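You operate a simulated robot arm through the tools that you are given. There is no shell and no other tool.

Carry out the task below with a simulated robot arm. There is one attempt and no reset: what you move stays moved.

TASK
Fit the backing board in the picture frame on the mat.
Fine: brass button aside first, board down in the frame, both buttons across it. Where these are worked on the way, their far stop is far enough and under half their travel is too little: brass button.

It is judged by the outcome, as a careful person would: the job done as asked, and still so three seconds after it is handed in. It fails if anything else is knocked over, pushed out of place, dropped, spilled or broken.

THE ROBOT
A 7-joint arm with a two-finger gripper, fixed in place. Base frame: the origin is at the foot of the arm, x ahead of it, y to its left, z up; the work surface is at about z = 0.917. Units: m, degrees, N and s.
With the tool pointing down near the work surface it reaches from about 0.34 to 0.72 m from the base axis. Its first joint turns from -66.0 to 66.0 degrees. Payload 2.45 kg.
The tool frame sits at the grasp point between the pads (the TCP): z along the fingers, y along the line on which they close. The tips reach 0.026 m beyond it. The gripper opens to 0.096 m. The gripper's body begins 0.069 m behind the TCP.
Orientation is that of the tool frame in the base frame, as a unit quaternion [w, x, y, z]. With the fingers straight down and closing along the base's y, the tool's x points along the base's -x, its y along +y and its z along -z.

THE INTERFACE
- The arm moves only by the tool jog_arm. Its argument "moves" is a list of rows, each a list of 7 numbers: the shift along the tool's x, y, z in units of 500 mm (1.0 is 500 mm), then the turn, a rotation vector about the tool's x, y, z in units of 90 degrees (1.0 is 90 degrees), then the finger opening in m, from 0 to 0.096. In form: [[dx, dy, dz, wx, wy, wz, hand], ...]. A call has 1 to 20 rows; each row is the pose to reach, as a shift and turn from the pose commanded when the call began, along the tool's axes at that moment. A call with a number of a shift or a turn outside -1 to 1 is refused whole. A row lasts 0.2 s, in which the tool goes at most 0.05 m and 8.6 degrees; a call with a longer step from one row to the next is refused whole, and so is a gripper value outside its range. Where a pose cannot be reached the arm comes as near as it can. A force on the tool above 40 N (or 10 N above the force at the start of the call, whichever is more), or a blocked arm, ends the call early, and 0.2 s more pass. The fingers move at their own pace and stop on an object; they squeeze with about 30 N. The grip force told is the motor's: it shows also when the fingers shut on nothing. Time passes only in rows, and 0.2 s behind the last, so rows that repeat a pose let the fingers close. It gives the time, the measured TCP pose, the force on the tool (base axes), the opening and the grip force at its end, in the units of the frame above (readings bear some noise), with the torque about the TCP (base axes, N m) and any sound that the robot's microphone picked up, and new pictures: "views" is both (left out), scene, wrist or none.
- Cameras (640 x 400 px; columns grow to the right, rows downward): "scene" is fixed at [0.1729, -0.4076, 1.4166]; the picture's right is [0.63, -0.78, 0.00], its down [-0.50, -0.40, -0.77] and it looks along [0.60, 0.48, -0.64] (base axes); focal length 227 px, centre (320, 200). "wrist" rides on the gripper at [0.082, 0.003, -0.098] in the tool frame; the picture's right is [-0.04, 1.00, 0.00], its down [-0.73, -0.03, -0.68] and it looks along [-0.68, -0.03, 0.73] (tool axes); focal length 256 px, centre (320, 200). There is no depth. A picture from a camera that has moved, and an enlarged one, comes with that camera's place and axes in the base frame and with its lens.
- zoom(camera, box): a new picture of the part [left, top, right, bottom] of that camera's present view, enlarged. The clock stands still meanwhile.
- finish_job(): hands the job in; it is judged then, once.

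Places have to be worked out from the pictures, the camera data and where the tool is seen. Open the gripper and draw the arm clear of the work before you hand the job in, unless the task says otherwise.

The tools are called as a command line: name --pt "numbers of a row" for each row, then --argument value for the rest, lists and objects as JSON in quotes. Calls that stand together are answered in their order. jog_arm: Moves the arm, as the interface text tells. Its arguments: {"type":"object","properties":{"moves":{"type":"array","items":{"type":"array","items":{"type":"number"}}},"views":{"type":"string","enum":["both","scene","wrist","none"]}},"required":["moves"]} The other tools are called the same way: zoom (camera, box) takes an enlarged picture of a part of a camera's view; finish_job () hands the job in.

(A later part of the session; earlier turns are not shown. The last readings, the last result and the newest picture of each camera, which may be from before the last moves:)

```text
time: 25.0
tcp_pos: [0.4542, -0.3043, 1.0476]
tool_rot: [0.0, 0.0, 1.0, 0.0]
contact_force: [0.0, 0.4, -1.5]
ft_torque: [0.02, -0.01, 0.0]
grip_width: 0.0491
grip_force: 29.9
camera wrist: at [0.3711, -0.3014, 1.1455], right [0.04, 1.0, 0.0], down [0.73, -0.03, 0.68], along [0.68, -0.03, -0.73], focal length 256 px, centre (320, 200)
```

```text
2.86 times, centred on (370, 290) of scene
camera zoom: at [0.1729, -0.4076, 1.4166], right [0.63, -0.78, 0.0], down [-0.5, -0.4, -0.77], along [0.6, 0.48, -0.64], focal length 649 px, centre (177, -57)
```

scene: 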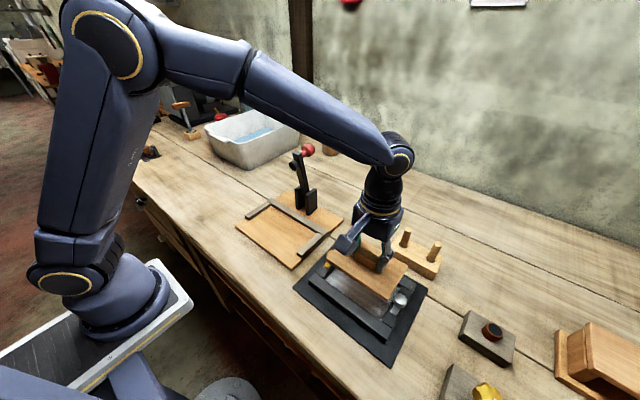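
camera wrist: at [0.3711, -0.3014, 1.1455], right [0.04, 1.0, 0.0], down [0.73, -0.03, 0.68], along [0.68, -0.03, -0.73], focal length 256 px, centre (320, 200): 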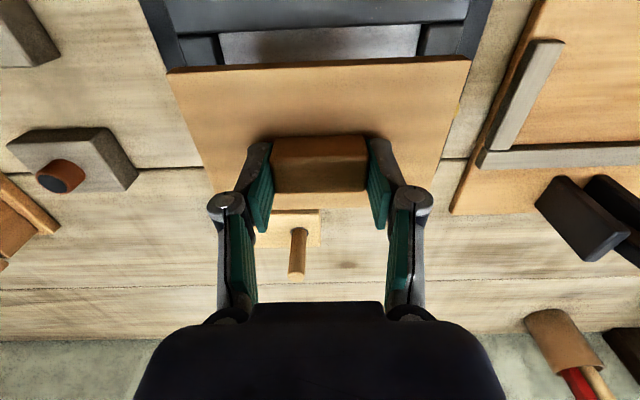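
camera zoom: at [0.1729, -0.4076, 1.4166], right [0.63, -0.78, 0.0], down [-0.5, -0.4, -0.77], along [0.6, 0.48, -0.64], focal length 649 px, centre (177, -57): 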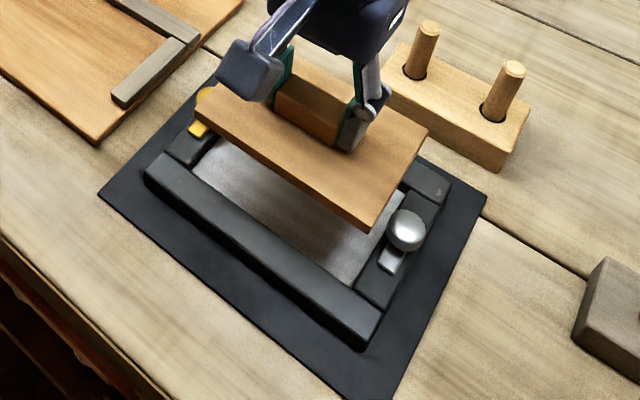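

The board sits well over the opening. I estimate the opening's y-centre at −0.305 to −0.306 and the board's at about −0.304. I'll lower until the board is just above the knob tops, with its bottom at about 0.976, and measure again with less parallax.

jog_arm --pt "-0.001 -0.001 0.02 0 0 0 0.03" --pt "-0.001 -0.002 0.04 0 0 0 0.03" --pt "-0.001 -0.002 0.06 0 0 0 0.03" --pt "-0.001 -0.002 0.068 0 0 0 0.03" --pt "-0.001 -0.002 0.068 0 0 0 0.03"

zoom --camera "wrist" --box '[130, 0, 510, 110]'

zoom --camera "scene" --box '[300, 230, 440, 340]'

```text
time: 26.2
tcp_pos: [0.4542, -0.3047, 1.0127]
tool_rot: [0.0, 0.0, 1.0, -0.001]
contact_force: [-0.6, 0.1, -1.5]
ft_torque: [-0.02, 0.0, -0.02]
grip_width: 0.0492
grip_force: 30.2
camera wrist: at [0.3716, -0.302, 1.1111], right [0.04, 1.0, 0.0], down [0.73, -0.03, 0.68], along [0.68, -0.03, -0.73], focal length 256 px, centre (320, 200)
```

scene: 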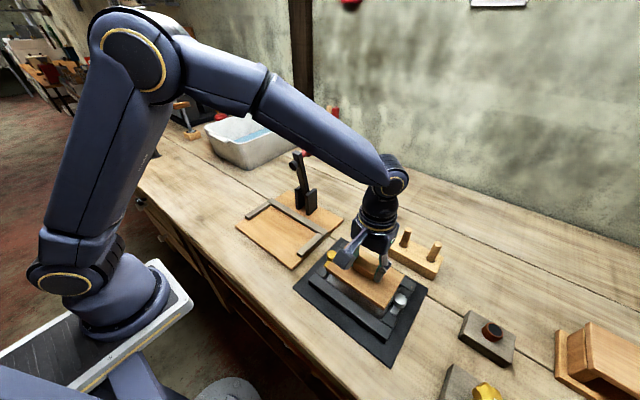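
wrist: 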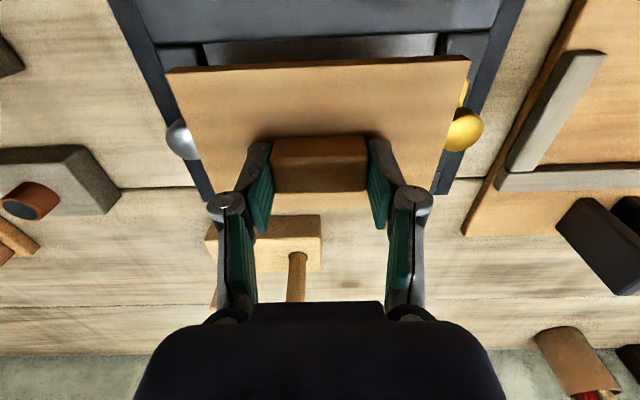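

```text
1.68 times, centred on (320, 55) of wrist
camera zoom: at [0.3716, -0.302, 1.1111], right [0.04, 1.0, 0.0], down [0.73, -0.03, 0.68], along [0.68, -0.03, -0.73], focal length 431 px, centre (320, 444)
```

zoom: 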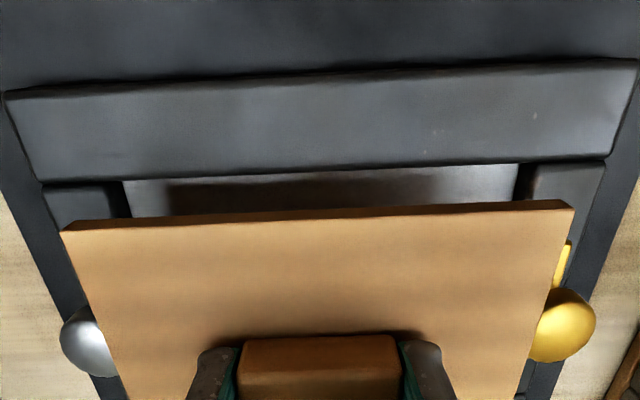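

```text
3.64 times, centred on (370, 285) of scene
camera zoom: at [0.1729, -0.4076, 1.4166], right [0.63, -0.78, 0.0], down [-0.5, -0.4, -0.77], along [0.6, 0.48, -0.64], focal length 826 px, centre (138, -109)
```

zoom: 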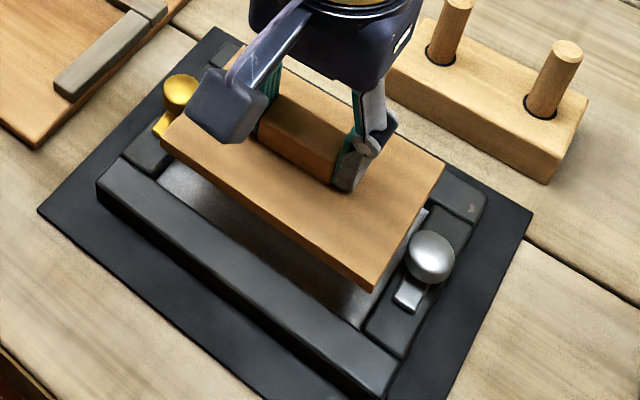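

The knob silhouettes give a y-centre of −0.304, the rails give −0.305, and the board is at −0.3045, so y agrees within about 1 mm. I'll zoom in on both ends for finer values.

zoom --camera "wrist" --box '[140, 30, 260, 110]'

zoom --camera "wrist" --box '[400, 30, 520, 110]'

zoom --camera "wrist" --box '[150, 90, 500, 220]'

```text
5.00 times, centred on (200, 70) of wrist
camera zoom: at [0.3716, -0.302, 1.1111], right [0.04, 1.0, 0.0], down [0.73, -0.03, 0.68], along [0.68, -0.03, -0.73], focal length 1280 px, centre (920, 850)
```

zoom: 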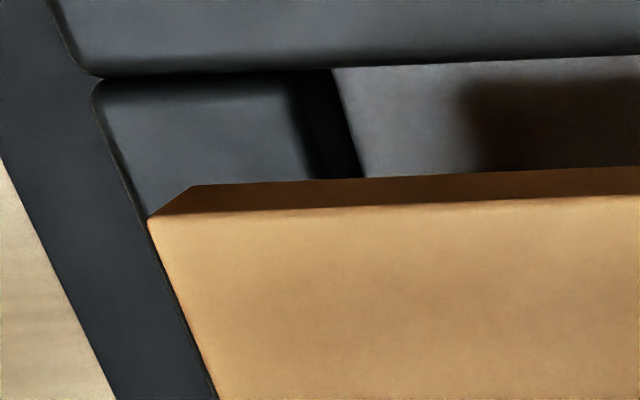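

```text
5.00 times, centred on (460, 70) of wrist
camera zoom: at [0.3716, -0.302, 1.1111], right [0.04, 1.0, 0.0], down [0.73, -0.03, 0.68], along [0.68, -0.03, -0.73], focal length 1280 px, centre (-380, 850)
```

zoom: 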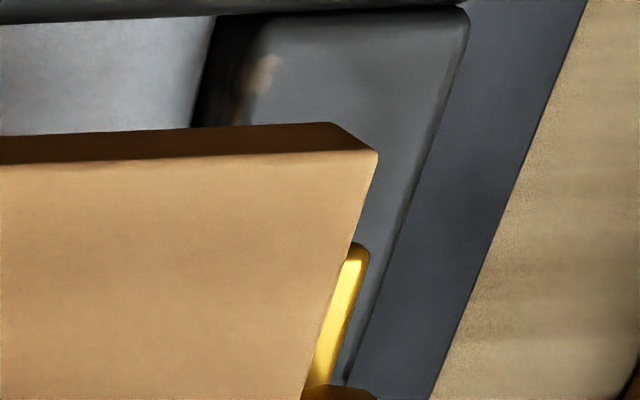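

```text
1.83 times, centred on (325, 155) of wrist
camera zoom: at [0.3716, -0.302, 1.1111], right [0.04, 1.0, 0.0], down [0.73, -0.03, 0.68], along [0.68, -0.03, -0.73], focal length 468 px, centre (311, 282)
```

zoom: 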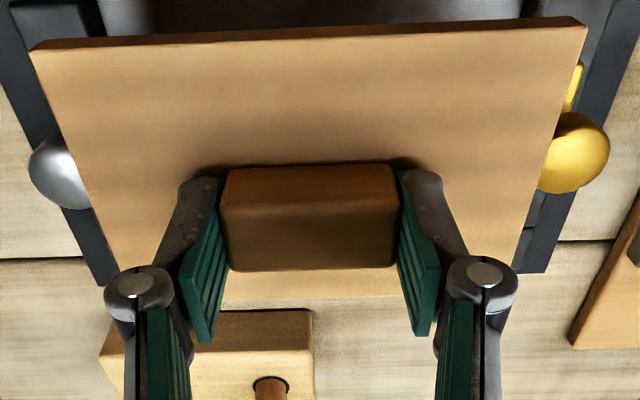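

The finer zoom shows the board's y-centre about 1.2 mm too far −y relative to the frame. In x it is centred, with about 3.5 mm spare on each side. I'll correct y and lower between the knobs to a board bottom of about 0.948.

jog_arm --pt "0 0.0026 0 0 0 0 0.03" --pt "0 0.0026 0.01 0 0 0 0.03" --pt "0 0.0026 0.02 0 0 0 0.03" --pt "0 0.0026 0.03 0 0 0 0.03" --pt "0 0.0026 0.04 0 0 0 0.03" --pt "0 0.0026 0.044 0 0 0 0.03" --pt "0 0.0026 0.044 0 0 0 0.03"

zoom --camera "wrist" --box '[140, 30, 260, 110]'

zoom --camera "wrist" --box '[400, 30, 520, 110]'

zoom --camera "wrist" --box '[110, 40, 530, 230]'

zoom --camera "scene" --box '[300, 230, 440, 340]'

```text
time: 27.8
tcp_pos: [0.4535, -0.3038, 0.991]
tool_rot: [0.0, 0.0, 1.0, 0.001]
contact_force: [0.7, -0.3, -2.0]
ft_torque: [-0.04, -0.03, 0.0]
grip_width: 0.0495
grip_force: 30.0
camera wrist: at [0.3717, -0.3005, 1.0888], right [0.04, 1.0, 0.0], down [0.73, -0.03, 0.68], along [0.68, -0.03, -0.73], focal length 256 px, centre (320, 200)
```

scene: 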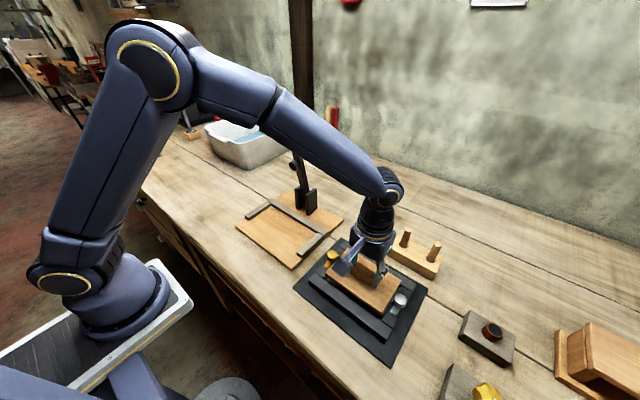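
wrist: 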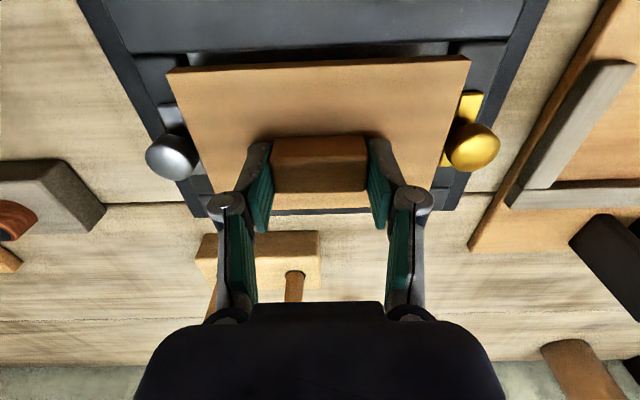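

```text
5.00 times, centred on (200, 70) of wrist
camera zoom: at [0.3717, -0.3005, 1.0888], right [0.04, 1.0, 0.0], down [0.73, -0.03, 0.68], along [0.68, -0.03, -0.73], focal length 1280 px, centre (920, 850)
```

zoom: 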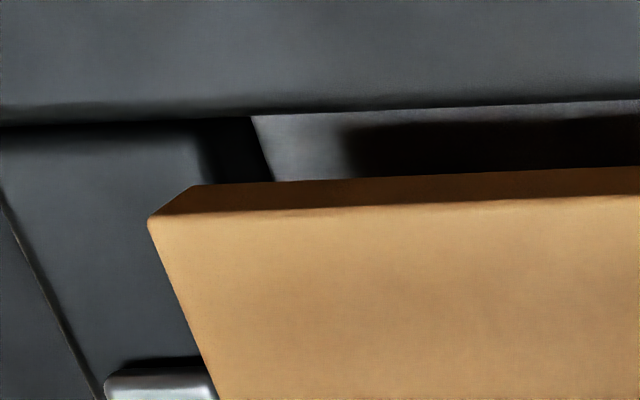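

```text
5.00 times, centred on (460, 70) of wrist
camera zoom: at [0.3717, -0.3005, 1.0888], right [0.04, 1.0, 0.0], down [0.73, -0.03, 0.68], along [0.68, -0.03, -0.73], focal length 1280 px, centre (-380, 850)
```

zoom: 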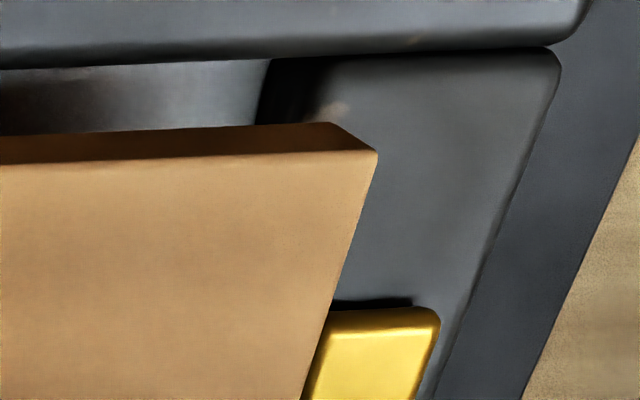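

```text
1.52 times, centred on (320, 135) of wrist
camera zoom: at [0.3717, -0.3005, 1.0888], right [0.04, 1.0, 0.0], down [0.73, -0.03, 0.68], along [0.68, -0.03, -0.73], focal length 390 px, centre (320, 299)
```

zoom: 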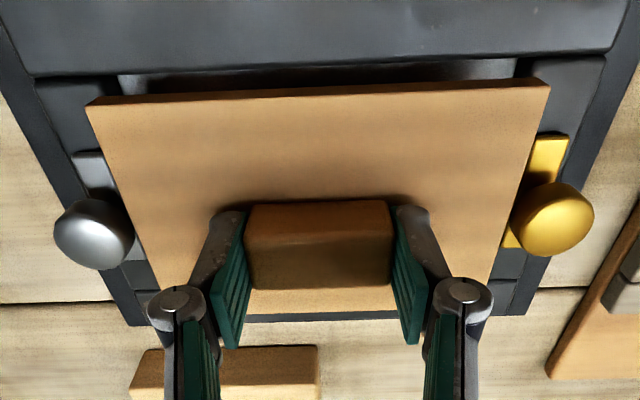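

```text
3.64 times, centred on (370, 285) of scene
camera zoom: at [0.1729, -0.4076, 1.4166], right [0.63, -0.78, 0.0], down [-0.5, -0.4, -0.77], along [0.6, 0.48, -0.64], focal length 826 px, centre (138, -109)
```

zoom: 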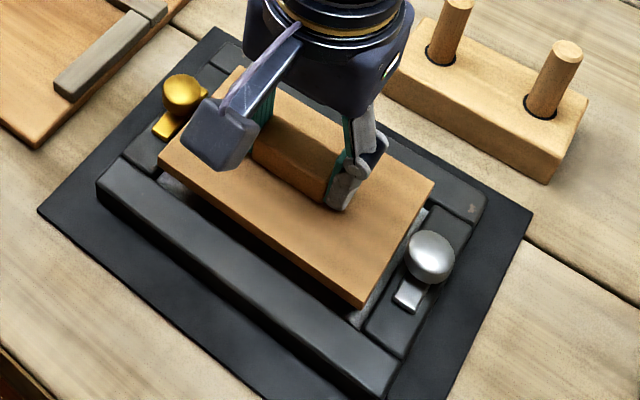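

Re-measured: the board and opening centres now agree in y (both −0.3044), with about 2.6 mm spare per end and over 3 mm per side in x. I'll lower slowly into the opening, to about 1–2 mm above the glass.

jog_arm --pt "0 0 0.007 0 0 0 0.03" --pt "0 0 0.014 0 0 0 0.03" --pt "0 0 0.021 0 0 0 0.03" --pt "0 0 0.028 0 0 0 0.03" --pt "0 0 0.035 0 0 0 0.03" --pt "0 0 0.041 0 0 0 0.03" --pt "0 0 0.046 0 0 0 0.03" --pt "0 0 0.046 0 0 0 0.03"

zoom --camera "wrist" --box '[110, 40, 530, 230]'

zoom --camera "scene" --box '[300, 230, 440, 340]'

```text
time: 29.6
tcp_pos: [0.455, -0.3049, 0.9677]
tool_rot: [-0.001, 0.0, 1.0, 0.0]
contact_force: [-0.2, -0.7, -0.4]
ft_torque: [-0.02, -0.03, 0.01]
grip_width: 0.0493
grip_force: 30.2
camera wrist: at [0.3718, -0.301, 1.0656], right [0.04, 1.0, 0.0], down [0.73, -0.03, 0.68], along [0.68, -0.03, -0.73], focal length 256 px, centre (320, 200)
```

scene: 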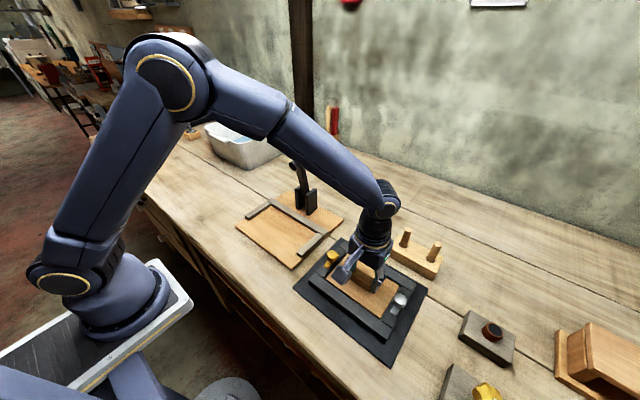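
wrist: 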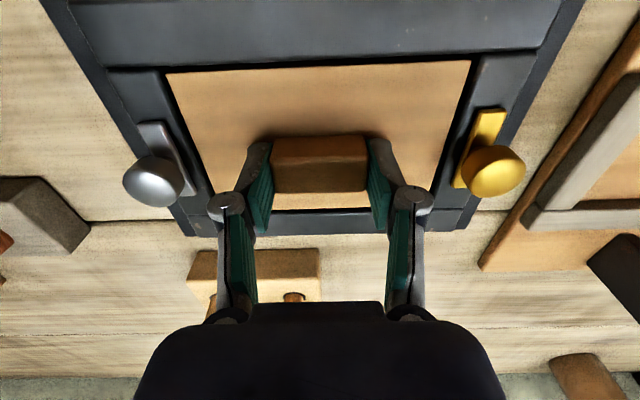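

```text
1.52 times, centred on (320, 135) of wrist
camera zoom: at [0.3718, -0.301, 1.0656], right [0.04, 1.0, 0.0], down [0.73, -0.03, 0.68], along [0.68, -0.03, -0.73], focal length 390 px, centre (320, 299)
```

zoom: 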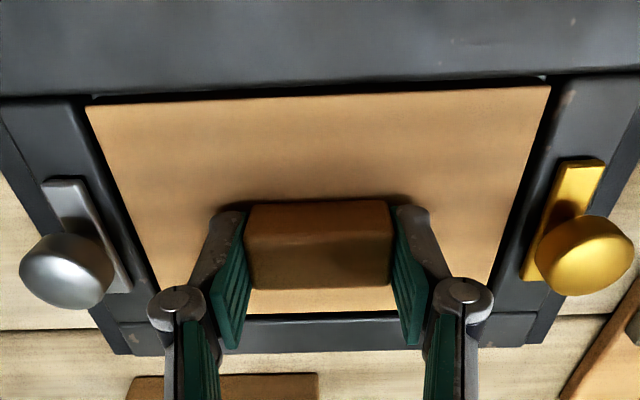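

```text
3.64 times, centred on (370, 285) of scene
camera zoom: at [0.1729, -0.4076, 1.4166], right [0.63, -0.78, 0.0], down [-0.5, -0.4, -0.77], along [0.6, 0.48, -0.64], focal length 826 px, centre (138, -109)
```

zoom: 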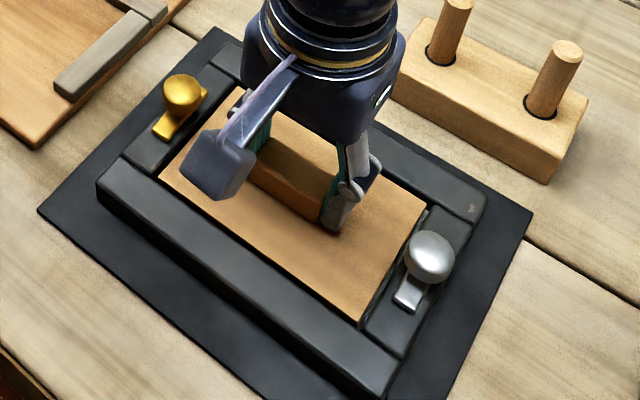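

The board is inside the opening with even gaps and no contact. I'll lower about 1 mm per row until it touches down.

jog_arm --pt "0 0 0.002 0 0 0 0.03" --pt "0 0 0.004 0 0 0 0.03" --pt "0 0 0.005 0 0 0 0.03" --pt "0 0 0.005 0 0 0 0.03" --views "none"

```text
time: 30.6
tcp_pos: [0.4554, -0.3045, 0.9668]
tool_rot: [0.002, 0.0, 1.0, -0.001]
contact_force: [-2.3, 3.5, 23.0]
ft_torque: [0.14, 0.07, -0.01]
grip_width: 0.0493
grip_force: 29.6
```

Touchdown at TCP z≈0.967 with 23 N, which matches the board bottom resting on the glass. I'll ease off the press, open the fingers and rise clear.

jog_arm --pt "0 0 -0.002 0 0 0 0.03" --pt "0 0 -0.0025 0 0 0 0.035" --pt "0 0 -0.0025 0 0 0 0.05" --pt "0 0 -0.0025 0 0 0 0.065" --pt "0 0 -0.0025 0 0 0 0.075" --pt "0 0 -0.0025 0 0 0 0.075" --pt "0 0 -0.03 0 0 0 0.075" --pt "0 0 -0.09 0 0 0 0.075" --pt "0 0 -0.16 0 0 0 0.075" --pt "0 0 -0.22 0 0 0 0.075" --pt "0 0 -0.22 0 0 0 0.075"

zoom --camera "wrist" --box '[90, 0, 550, 240]'

zoom --camera "scene" --box '[300, 230, 440, 340]'

```text
time: 33.0
tcp_pos: [0.4548, -0.3047, 1.0761]
tool_rot: [-0.001, 0.001, 1.0, 0.0]
contact_force: [0.2, -0.3, -0.7]
ft_torque: [0.01, -0.01, 0.03]
grip_width: 0.0748
grip_force: 0.1
camera wrist: at [0.3714, -0.3006, 1.1741], right [0.04, 1.0, 0.0], down [0.73, -0.03, 0.68], along [0.68, -0.03, -0.73], focal length 256 px, centre (320, 200)
```

scene: 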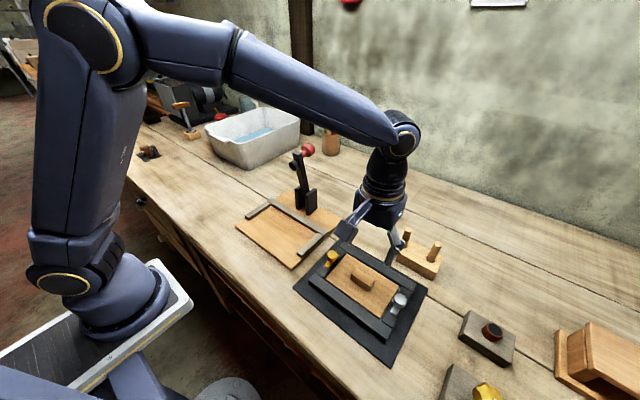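
wrist: 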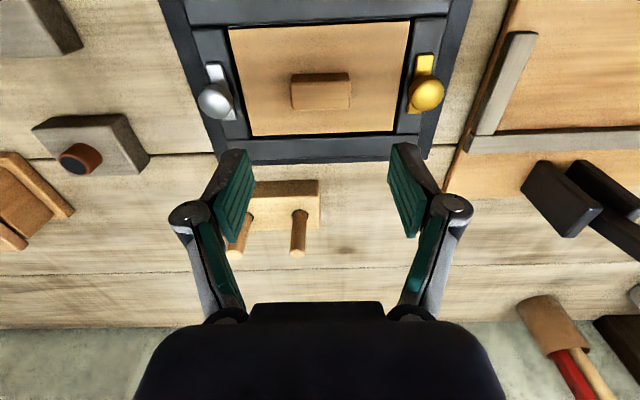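

```text
1.39 times, centred on (320, 120) of wrist
camera zoom: at [0.3714, -0.3006, 1.1741], right [0.04, 1.0, 0.0], down [0.73, -0.03, 0.68], along [0.68, -0.03, -0.73], focal length 356 px, centre (320, 311)
```

zoom: 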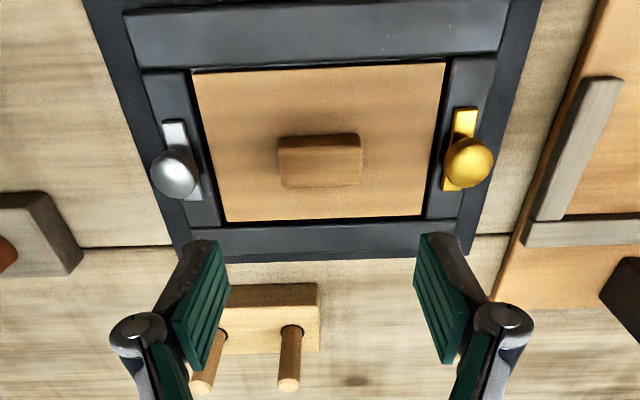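

```text
3.64 times, centred on (370, 285) of scene
camera zoom: at [0.1729, -0.4076, 1.4166], right [0.63, -0.78, 0.0], down [-0.5, -0.4, -0.77], along [0.6, 0.48, -0.64], focal length 826 px, centre (138, -109)
```

zoom: 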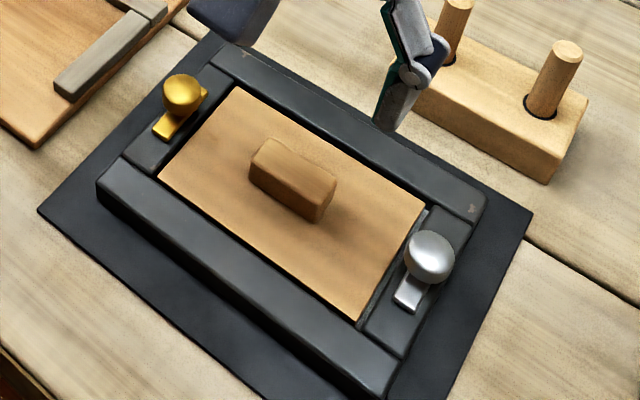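

The board is seated flush and level in the opening. Now the brass button: I'll move over it and turn the hand to the +89° angle it was released at, so turning back to 0° brings the bar across.

jog_arm --pt "0 0.03 0 0 0 0.0825 0.06" --pt "0 0.07 0 0 0 0.165 0.06" --pt "0 0.11 0 0 0 0.2475 0.06" --pt "0 0.15 0 0 0 0.33 0.06" --pt "0 0.1726 0 0 0 0.4125 0.06" --pt "0 0.1726 0 0 0 0.495 0.06" --pt "0 0.1726 0 0 0 0.5775 0.06" --pt "0 0.1726 0 0 0 0.66 0.06" --pt "0 0.1726 0 0 0 0.7425 0.06" --pt "0 0.1726 0 0 0 0.825 0.06" --pt "0 0.1726 0.01 0 0 0.9075 0.06" --pt "0 0.1726 0.03 0 0 0.99 0.06" --pt "0 0.1726 0.052 0 0 0.99 0.06" --pt "0 0.1726 0.052 0 0 0.99 0.06"

zoom --camera "wrist" --box '[230, 40, 410, 230]'

```text
time: 36.0
tcp_pos: [0.4555, -0.2183, 1.0498]
tool_rot: [0.0, 0.702, 0.712, 0.0]
contact_force: [0.6, -0.5, 0.1]
ft_torque: [0.02, 0.0, 0.0]
grip_width: 0.06
grip_force: 0.0
camera wrist: at [0.4555, -0.1365, 1.1473], right [1.0, -0.03, 0.0], down [-0.02, -0.73, 0.68], along [-0.02, -0.68, -0.73], focal length 256 px, centre (320, 200)
```

scene: 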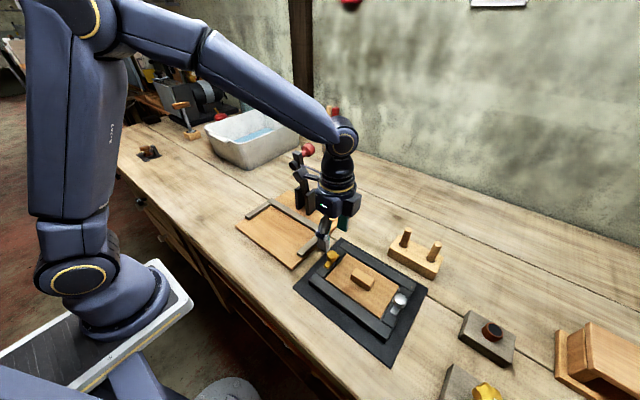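
wrist: 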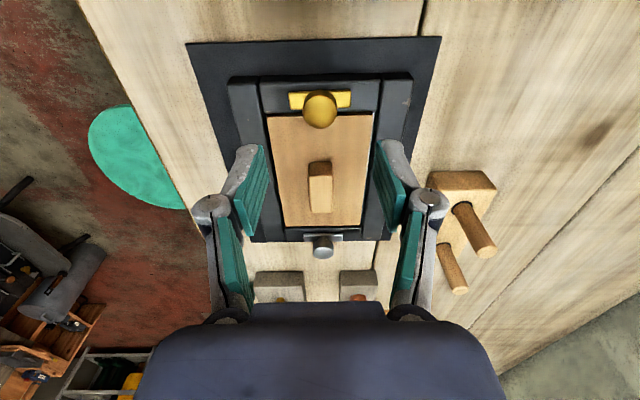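

```text
2.11 times, centred on (320, 135) of wrist
camera zoom: at [0.4555, -0.1365, 1.1473], right [1.0, -0.03, 0.0], down [-0.02, -0.73, 0.68], along [-0.02, -0.68, -0.73], focal length 539 px, centre (320, 337)
```

zoom: 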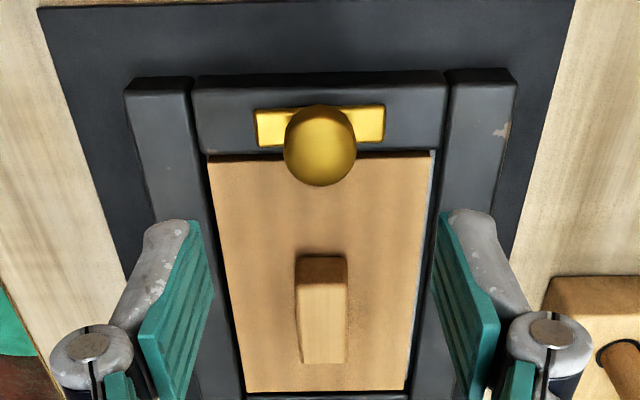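

The knob is centred on the grip axis. I'll descend to the same grip height as before (z≈0.974) with the fingers open.

jog_arm --pt "0 0 0.04 0 0 0 0.06" --pt "0 0 0.08 0 0 0 0.06" --pt "0 0 0.11 0 0 0 0.06" --pt "0 0 0.135 0 0 0 0.06" --pt "0 0 0.152 0 0 0 0.06" --pt "0 0 0.152 0 0 0 0.06"

zoom --camera "wrist" --box '[230, 100, 410, 230]'

```text
time: 37.4
tcp_pos: [0.4544, -0.2188, 0.9737]
tool_rot: [0.0, 0.703, 0.712, 0.0]
contact_force: [-0.2, 0.5, -0.4]
ft_torque: [0.01, 0.01, 0.01]
grip_width: 0.06
grip_force: 0.1
camera wrist: at [0.4554, -0.1362, 1.0714], right [1.0, -0.03, 0.0], down [-0.02, -0.73, 0.68], along [-0.02, -0.68, -0.73], focal length 256 px, centre (320, 200)
```

scene: 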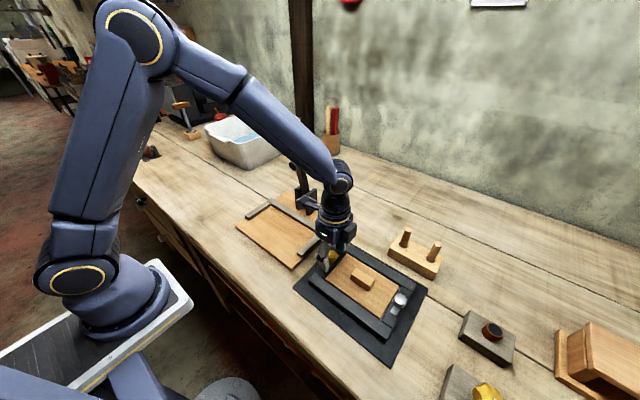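
wrist: 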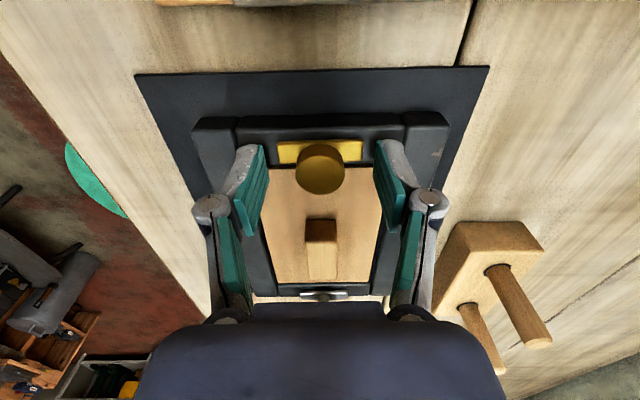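

```text
3.08 times, centred on (320, 165) of wrist
camera zoom: at [0.4554, -0.1362, 1.0714], right [1.0, -0.03, 0.0], down [-0.02, -0.73, 0.68], along [-0.02, -0.68, -0.73], focal length 788 px, centre (320, 308)
```

zoom: 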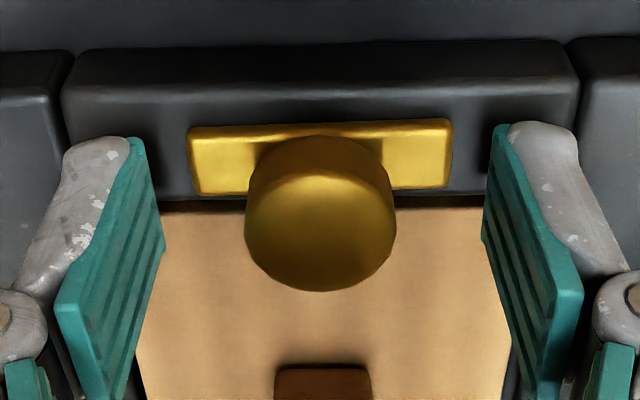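

Aligned and clear all round. Closing on the brass knob.

jog_arm --pt "0 0 0 0 0 0 0.045" --pt "0 0 0 0 0 0 0.03" --pt "0 0 0 0 0 0 0.01" --pt "0 0 0 0 0 0 0.01" --pt "0 0 0 0 0 0 0.01" --views "none"

```text
time: 38.6
tcp_pos: [0.4545, -0.2175, 0.9731]
tool_rot: [0.0, 0.702, 0.712, 0.0]
contact_force: [-0.5, -0.2, -0.1]
ft_torque: [-0.01, -0.01, -0.03]
grip_width: 0.0244
grip_force: 30.6
```

Gripped (24.4 mm) with no side load. Now turning back toward 0°, first half.

jog_arm --pt "0 0 0 0 0 -0.05 0.01" --pt "0 0 0 0 0 -0.1 0.01" --pt "0 0 0 0 0 -0.15 0.01" --pt "0 0 0 0 0 -0.2 0.01" --pt "0 0 0 0 0 -0.25 0.01" --pt "0 0 0 0 0 -0.3 0.01" --pt "0 0 0 0 0 -0.35 0.01" --pt "0 0 0 0 0 -0.4 0.01" --pt "0 0 0 0 0 -0.45 0.01" --pt "0 0 0 0 0 -0.5 0.01" --pt "0 0 0 0 0 -0.5 0.01"

zoom --camera "scene" --box '[290, 215, 390, 290]'

```text
time: 41.0
tcp_pos: [0.4554, -0.2179, 0.9745]
tool_rot: [0.0, 0.375, 0.927, 0.0]
contact_force: [2.5, 0.3, 1.4]
ft_torque: [-0.19, -0.26, -0.01]
grip_width: 0.0248
grip_force: 29.5
camera wrist: at [0.3973, -0.1586, 1.0717], right [0.72, 0.69, 0.0], down [0.51, -0.53, 0.68], along [0.47, -0.49, -0.73], focal length 256 px, centre (320, 200)
```

scene: 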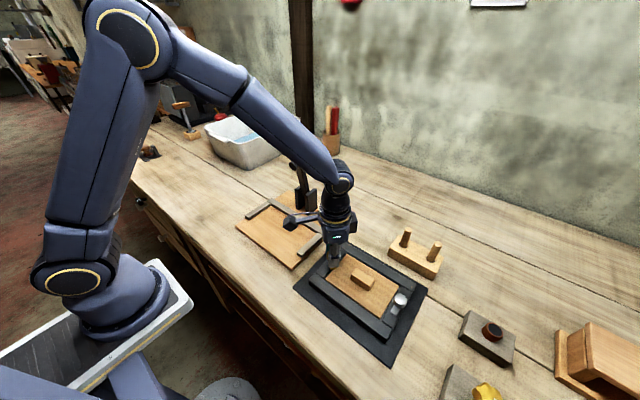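
wrist: 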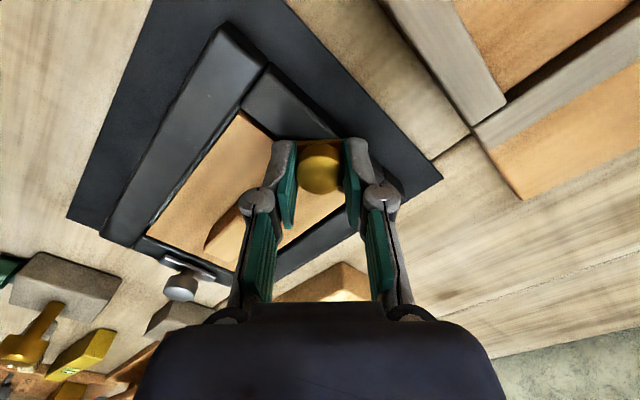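

```text
5.33 times, centred on (340, 252) of scene
camera zoom: at [0.1729, -0.4075, 1.4166], right [0.63, -0.78, 0.0], down [-0.5, -0.4, -0.77], along [0.6, 0.48, -0.64], focal length 1212 px, centre (213, -80)
```

zoom: 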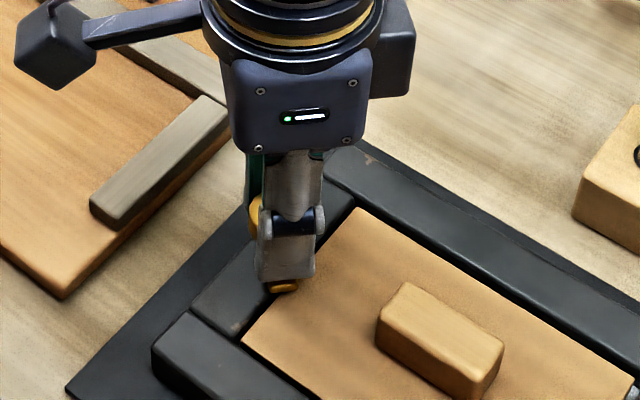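

Halfway, with the bar following the hand. Finishing the turn to 0°.

jog_arm --pt "0 0 0 0 0 -0.05 0.01" --pt "0 0 0 0 0 -0.1 0.01" --pt "0 0 0 0 0 -0.15 0.01" --pt "0 0 0 0 0 -0.2 0.01" --pt "0 0 0 0 0 -0.25 0.01" --pt "0 0 0 0 0 -0.3 0.01" --pt "0 0 0 0 0 -0.35 0.01" --pt "0 0 0 0 0 -0.4 0.01" --pt "0 0 0 0 0 -0.45 0.01" --pt "0 0 0 0 0 -0.49 0.01" --pt "0 0 0 0 0 -0.49 0.01"

zoom --camera "scene" --box '[290, 215, 390, 290]'

zoom --camera "wrist" --box '[240, 100, 400, 230]'

```text
time: 43.4
tcp_pos: [0.4532, -0.2175, 0.9736]
tool_rot: [0.0, -0.001, 1.0, 0.0]
contact_force: [0.8, 3.4, 7.3]
ft_torque: [0.07, -0.04, -0.05]
grip_width: 0.0247
grip_force: 30.6
camera wrist: at [0.3717, -0.2141, 1.0716], right [0.04, 1.0, 0.0], down [0.73, -0.03, 0.68], along [0.68, -0.03, -0.73], focal length 256 px, centre (320, 200)
```

scene: 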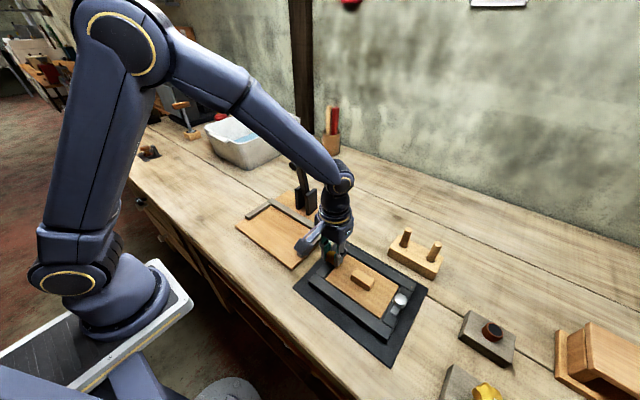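
wrist: 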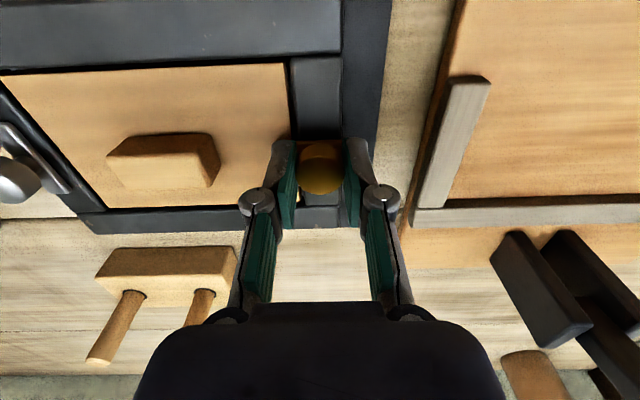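

```text
5.33 times, centred on (340, 252) of scene
camera zoom: at [0.1728, -0.4074, 1.4167], right [0.63, -0.78, 0.0], down [-0.5, -0.4, -0.77], along [0.6, 0.48, -0.64], focal length 1212 px, centre (213, -80)
```

zoom: 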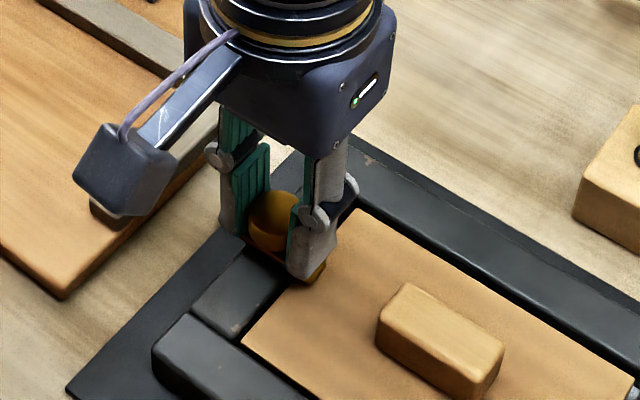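

```text
3.08 times, centred on (320, 165) of wrist
camera zoom: at [0.3717, -0.2141, 1.0716], right [0.04, 1.0, 0.0], down [0.73, -0.03, 0.68], along [0.68, -0.03, -0.73], focal length 788 px, centre (320, 308)
```

zoom: 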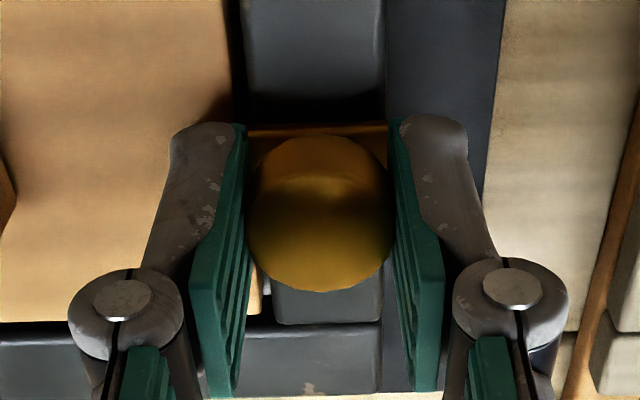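

Back at 0°, with the bar across under the fingers. Opening the fingers and rising to check.

jog_arm --pt "0 0 0 0 0 0 0.03" --pt "0 0 0 0 0 0 0.045" --pt "0 0 0 0 0 0 0.06" --pt "0 0 0 0 0 0 0.06" --pt "0 0 -0.04 0 0 0 0.06" --pt "0 0 -0.1 0 0 0 0.06" --pt "0 0 -0.16 0 0 0 0.06" --pt "0 0 -0.16 0 0 0 0.06"

zoom --camera "wrist" --box '[240, 60, 400, 190]'

zoom --camera "scene" --box '[290, 230, 430, 340]'

```text
time: 45.2
tcp_pos: [0.4551, -0.2187, 1.0535]
tool_rot: [0.0, 0.0, 1.0, 0.0]
contact_force: [-0.2, -0.7, -0.1]
ft_torque: [-0.02, -0.01, 0.0]
grip_width: 0.0602
grip_force: 0.0
camera wrist: at [0.3725, -0.215, 1.1516], right [0.04, 1.0, 0.0], down [0.73, -0.03, 0.68], along [0.68, -0.03, -0.73], focal length 256 px, centre (320, 200)
```

scene: 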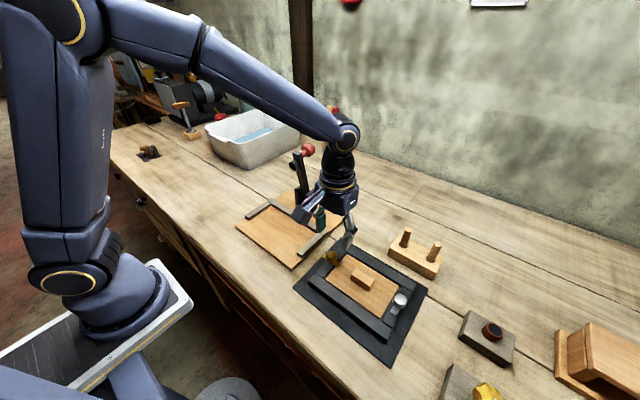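
wrist: 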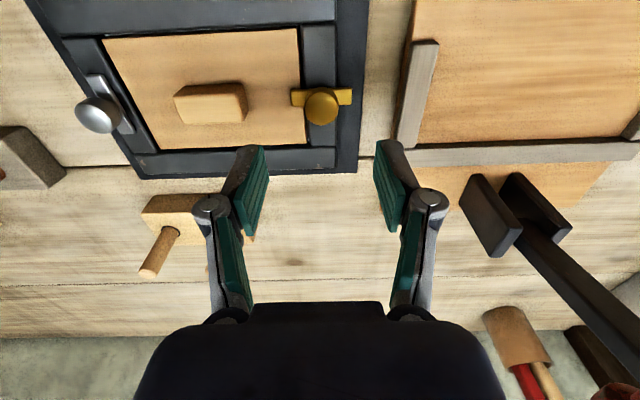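

```text
3.08 times, centred on (320, 125) of wrist
camera zoom: at [0.3725, -0.215, 1.1516], right [0.04, 1.0, 0.0], down [0.73, -0.03, 0.68], along [0.68, -0.03, -0.73], focal length 788 px, centre (320, 431)
```

zoom: 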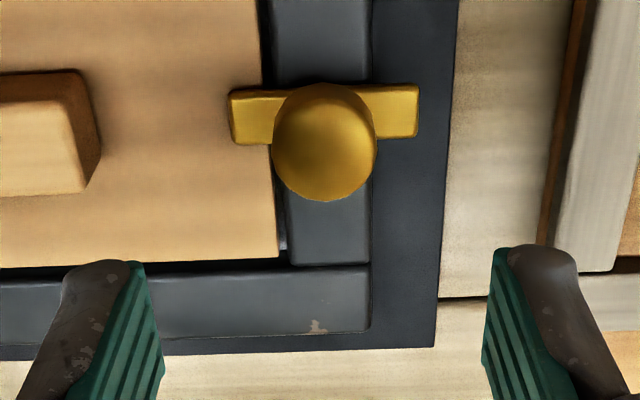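

```text
3.64 times, centred on (360, 285) of scene
camera zoom: at [0.1729, -0.4076, 1.4166], right [0.63, -0.78, 0.0], down [-0.5, -0.4, -0.77], along [0.6, 0.48, -0.64], focal length 826 px, centre (174, -109)
```

zoom: 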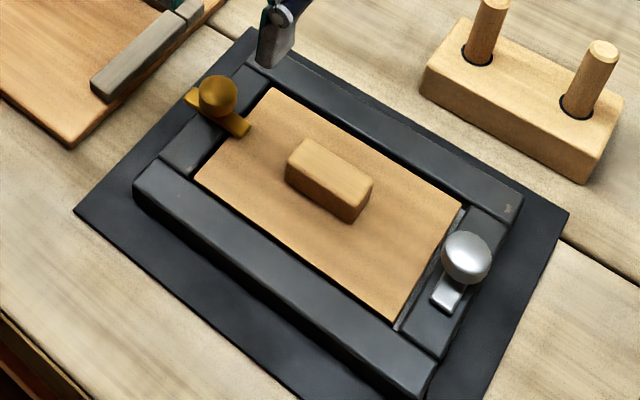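

The brass button lies across the board. Next I'll move over the steel button to centre on it, staying at hover height.

jog_arm --pt "0 -0.04 0 0 0 0 0.06" --pt "0 -0.11 0 0 0 0 0.06" --pt "0 -0.18 0 0 0 0 0.06" --pt "0 -0.25 0 0 0 0 0.06" --pt "0 -0.31 0 0 0 0 0.06" --pt "0 -0.3446 0 0 0 0 0.06" --pt "0 -0.3446 0 0 0 0 0.06"

zoom --camera "wrist" --box '[240, 60, 400, 190]'

```text
time: 46.8
tcp_pos: [0.455, -0.3912, 1.0523]
tool_rot: [0.0, 0.0, 1.0, 0.0]
contact_force: [0.1, -0.4, -1.0]
ft_torque: [0.0, 0.0, 0.0]
grip_width: 0.06
grip_force: 0.1
camera wrist: at [0.3718, -0.3871, 1.1507], right [0.04, 1.0, 0.0], down [0.73, -0.03, 0.68], along [0.68, -0.03, -0.73], focal length 256 px, centre (320, 200)
```

scene: 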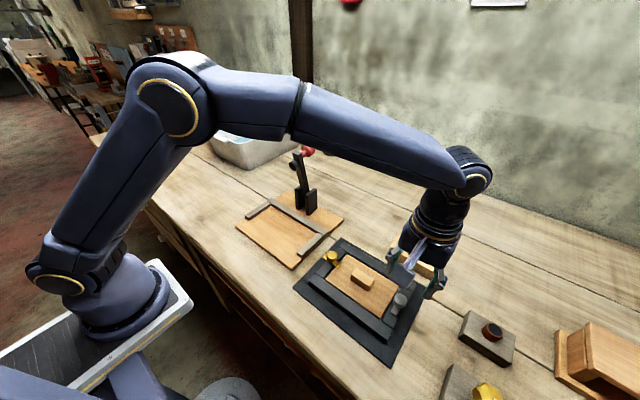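
wrist: 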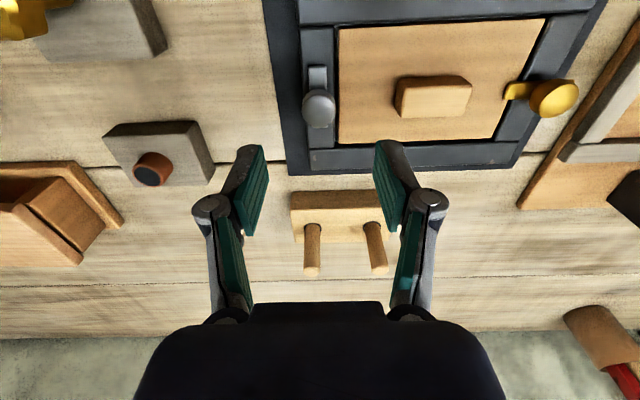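

```text
3.08 times, centred on (320, 125) of wrist
camera zoom: at [0.3718, -0.3871, 1.1507], right [0.04, 1.0, 0.0], down [0.73, -0.03, 0.68], along [0.68, -0.03, -0.73], focal length 788 px, centre (320, 431)
```

zoom: 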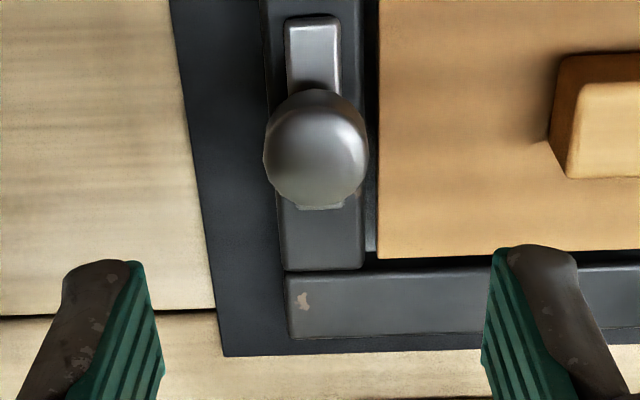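

The steel knob sits about 1 mm −y of the grip axis and is well lined up in x. I'll correct that and descend to the same grip height.

jog_arm --pt "0 -0.002 0.04 0 0 0 0.06" --pt "0 -0.002 0.08 0 0 0 0.06" --pt "0 -0.002 0.115 0 0 0 0.06" --pt "0 -0.002 0.14 0 0 0 0.06" --pt "0 -0.002 0.157 0 0 0 0.06" --pt "0 -0.002 0.157 0 0 0 0.06"

zoom --camera "wrist" --box '[230, 110, 410, 240]'

zoom --camera "scene" --box '[340, 230, 460, 330]'

```text
time: 48.2
tcp_pos: [0.4552, -0.3908, 0.9748]
tool_rot: [0.0, 0.001, 1.0, 0.0]
contact_force: [-0.7, -0.3, 0.6]
ft_torque: [-0.01, 0.03, 0.02]
grip_width: 0.0601
grip_force: 0.1
camera wrist: at [0.3718, -0.3877, 1.0727], right [0.04, 1.0, 0.0], down [0.73, -0.03, 0.68], along [0.68, -0.03, -0.73], focal length 256 px, centre (320, 200)
```

scene: 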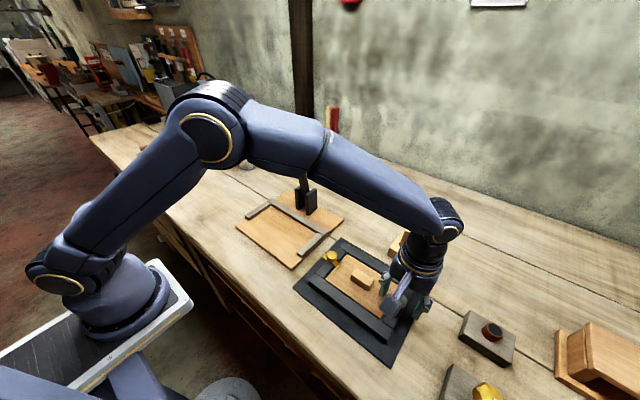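
wrist: 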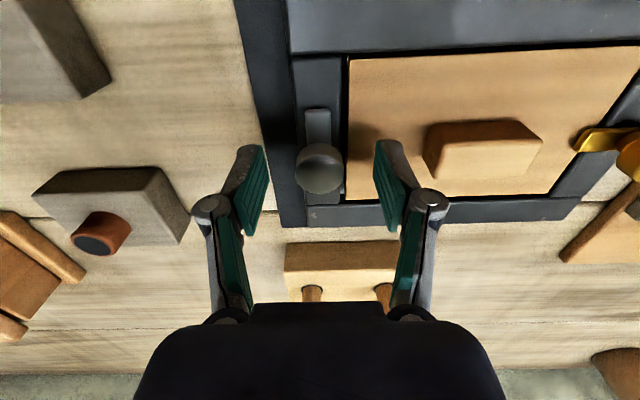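

```text
3.08 times, centred on (320, 175) of wrist
camera zoom: at [0.3718, -0.3877, 1.0727], right [0.04, 1.0, 0.0], down [0.73, -0.03, 0.68], along [0.68, -0.03, -0.73], focal length 788 px, centre (320, 277)
```

zoom: 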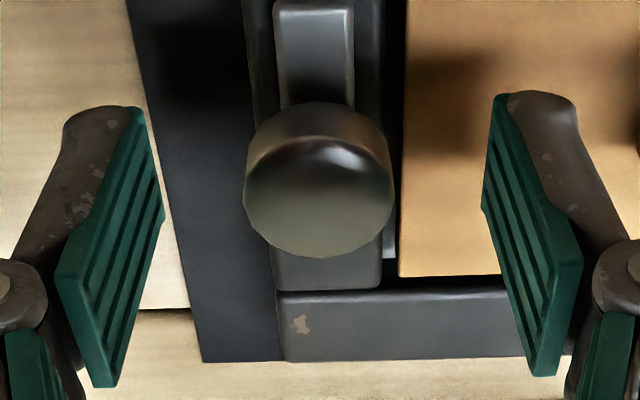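

```text
4.00 times, centred on (400, 280) of scene
camera zoom: at [0.1729, -0.4076, 1.4166], right [0.63, -0.78, 0.0], down [-0.5, -0.4, -0.77], along [0.6, 0.48, -0.64], focal length 909 px, centre (0, -120)
```

zoom: 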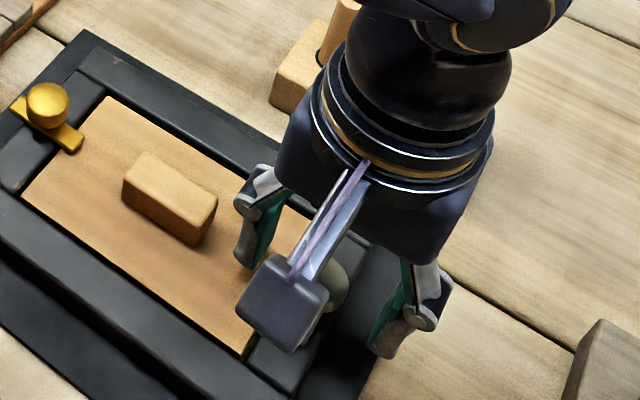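

Centred to within a fraction of a millimetre. Closing on the steel knob.

jog_arm --pt "0 0 0.002 0 0 0 0.045" --pt "0 0 0.002 0 0 0 0.03" --pt "0 0 0.002 0 0 0 0.01" --pt "0 0 0.002 0 0 0 0.01" --pt "0 0 0.002 0 0 0 0.01" --views "none"

```text
time: 49.4
tcp_pos: [0.4547, -0.3907, 0.9729]
tool_rot: [0.0, 0.0, 1.0, 0.0]
contact_force: [1.0, -2.7, -0.3]
ft_torque: [-0.05, -0.09, 0.0]
grip_width: 0.0244
grip_force: 30.6
```

Gripped. The free direction isn't known, so I'll test 5° one way and read the torque.

jog_arm --pt "0 0 0 0 0 -0.02 0.01" --pt "0 0 0 0 0 -0.04 0.01" --pt "0 0 0 0 0 -0.06 0.01" --pt "0 0 0 0 0 -0.06 0.01" --views "none"

```text
time: 50.4
tcp_pos: [0.4537, -0.3905, 0.9727]
tool_rot: [0.0, -0.047, 0.999, 0.0]
contact_force: [-0.8, -1.9, -0.2]
ft_torque: [-0.05, -0.15, 0.03]
grip_width: 0.0246
grip_force: 30.0
```

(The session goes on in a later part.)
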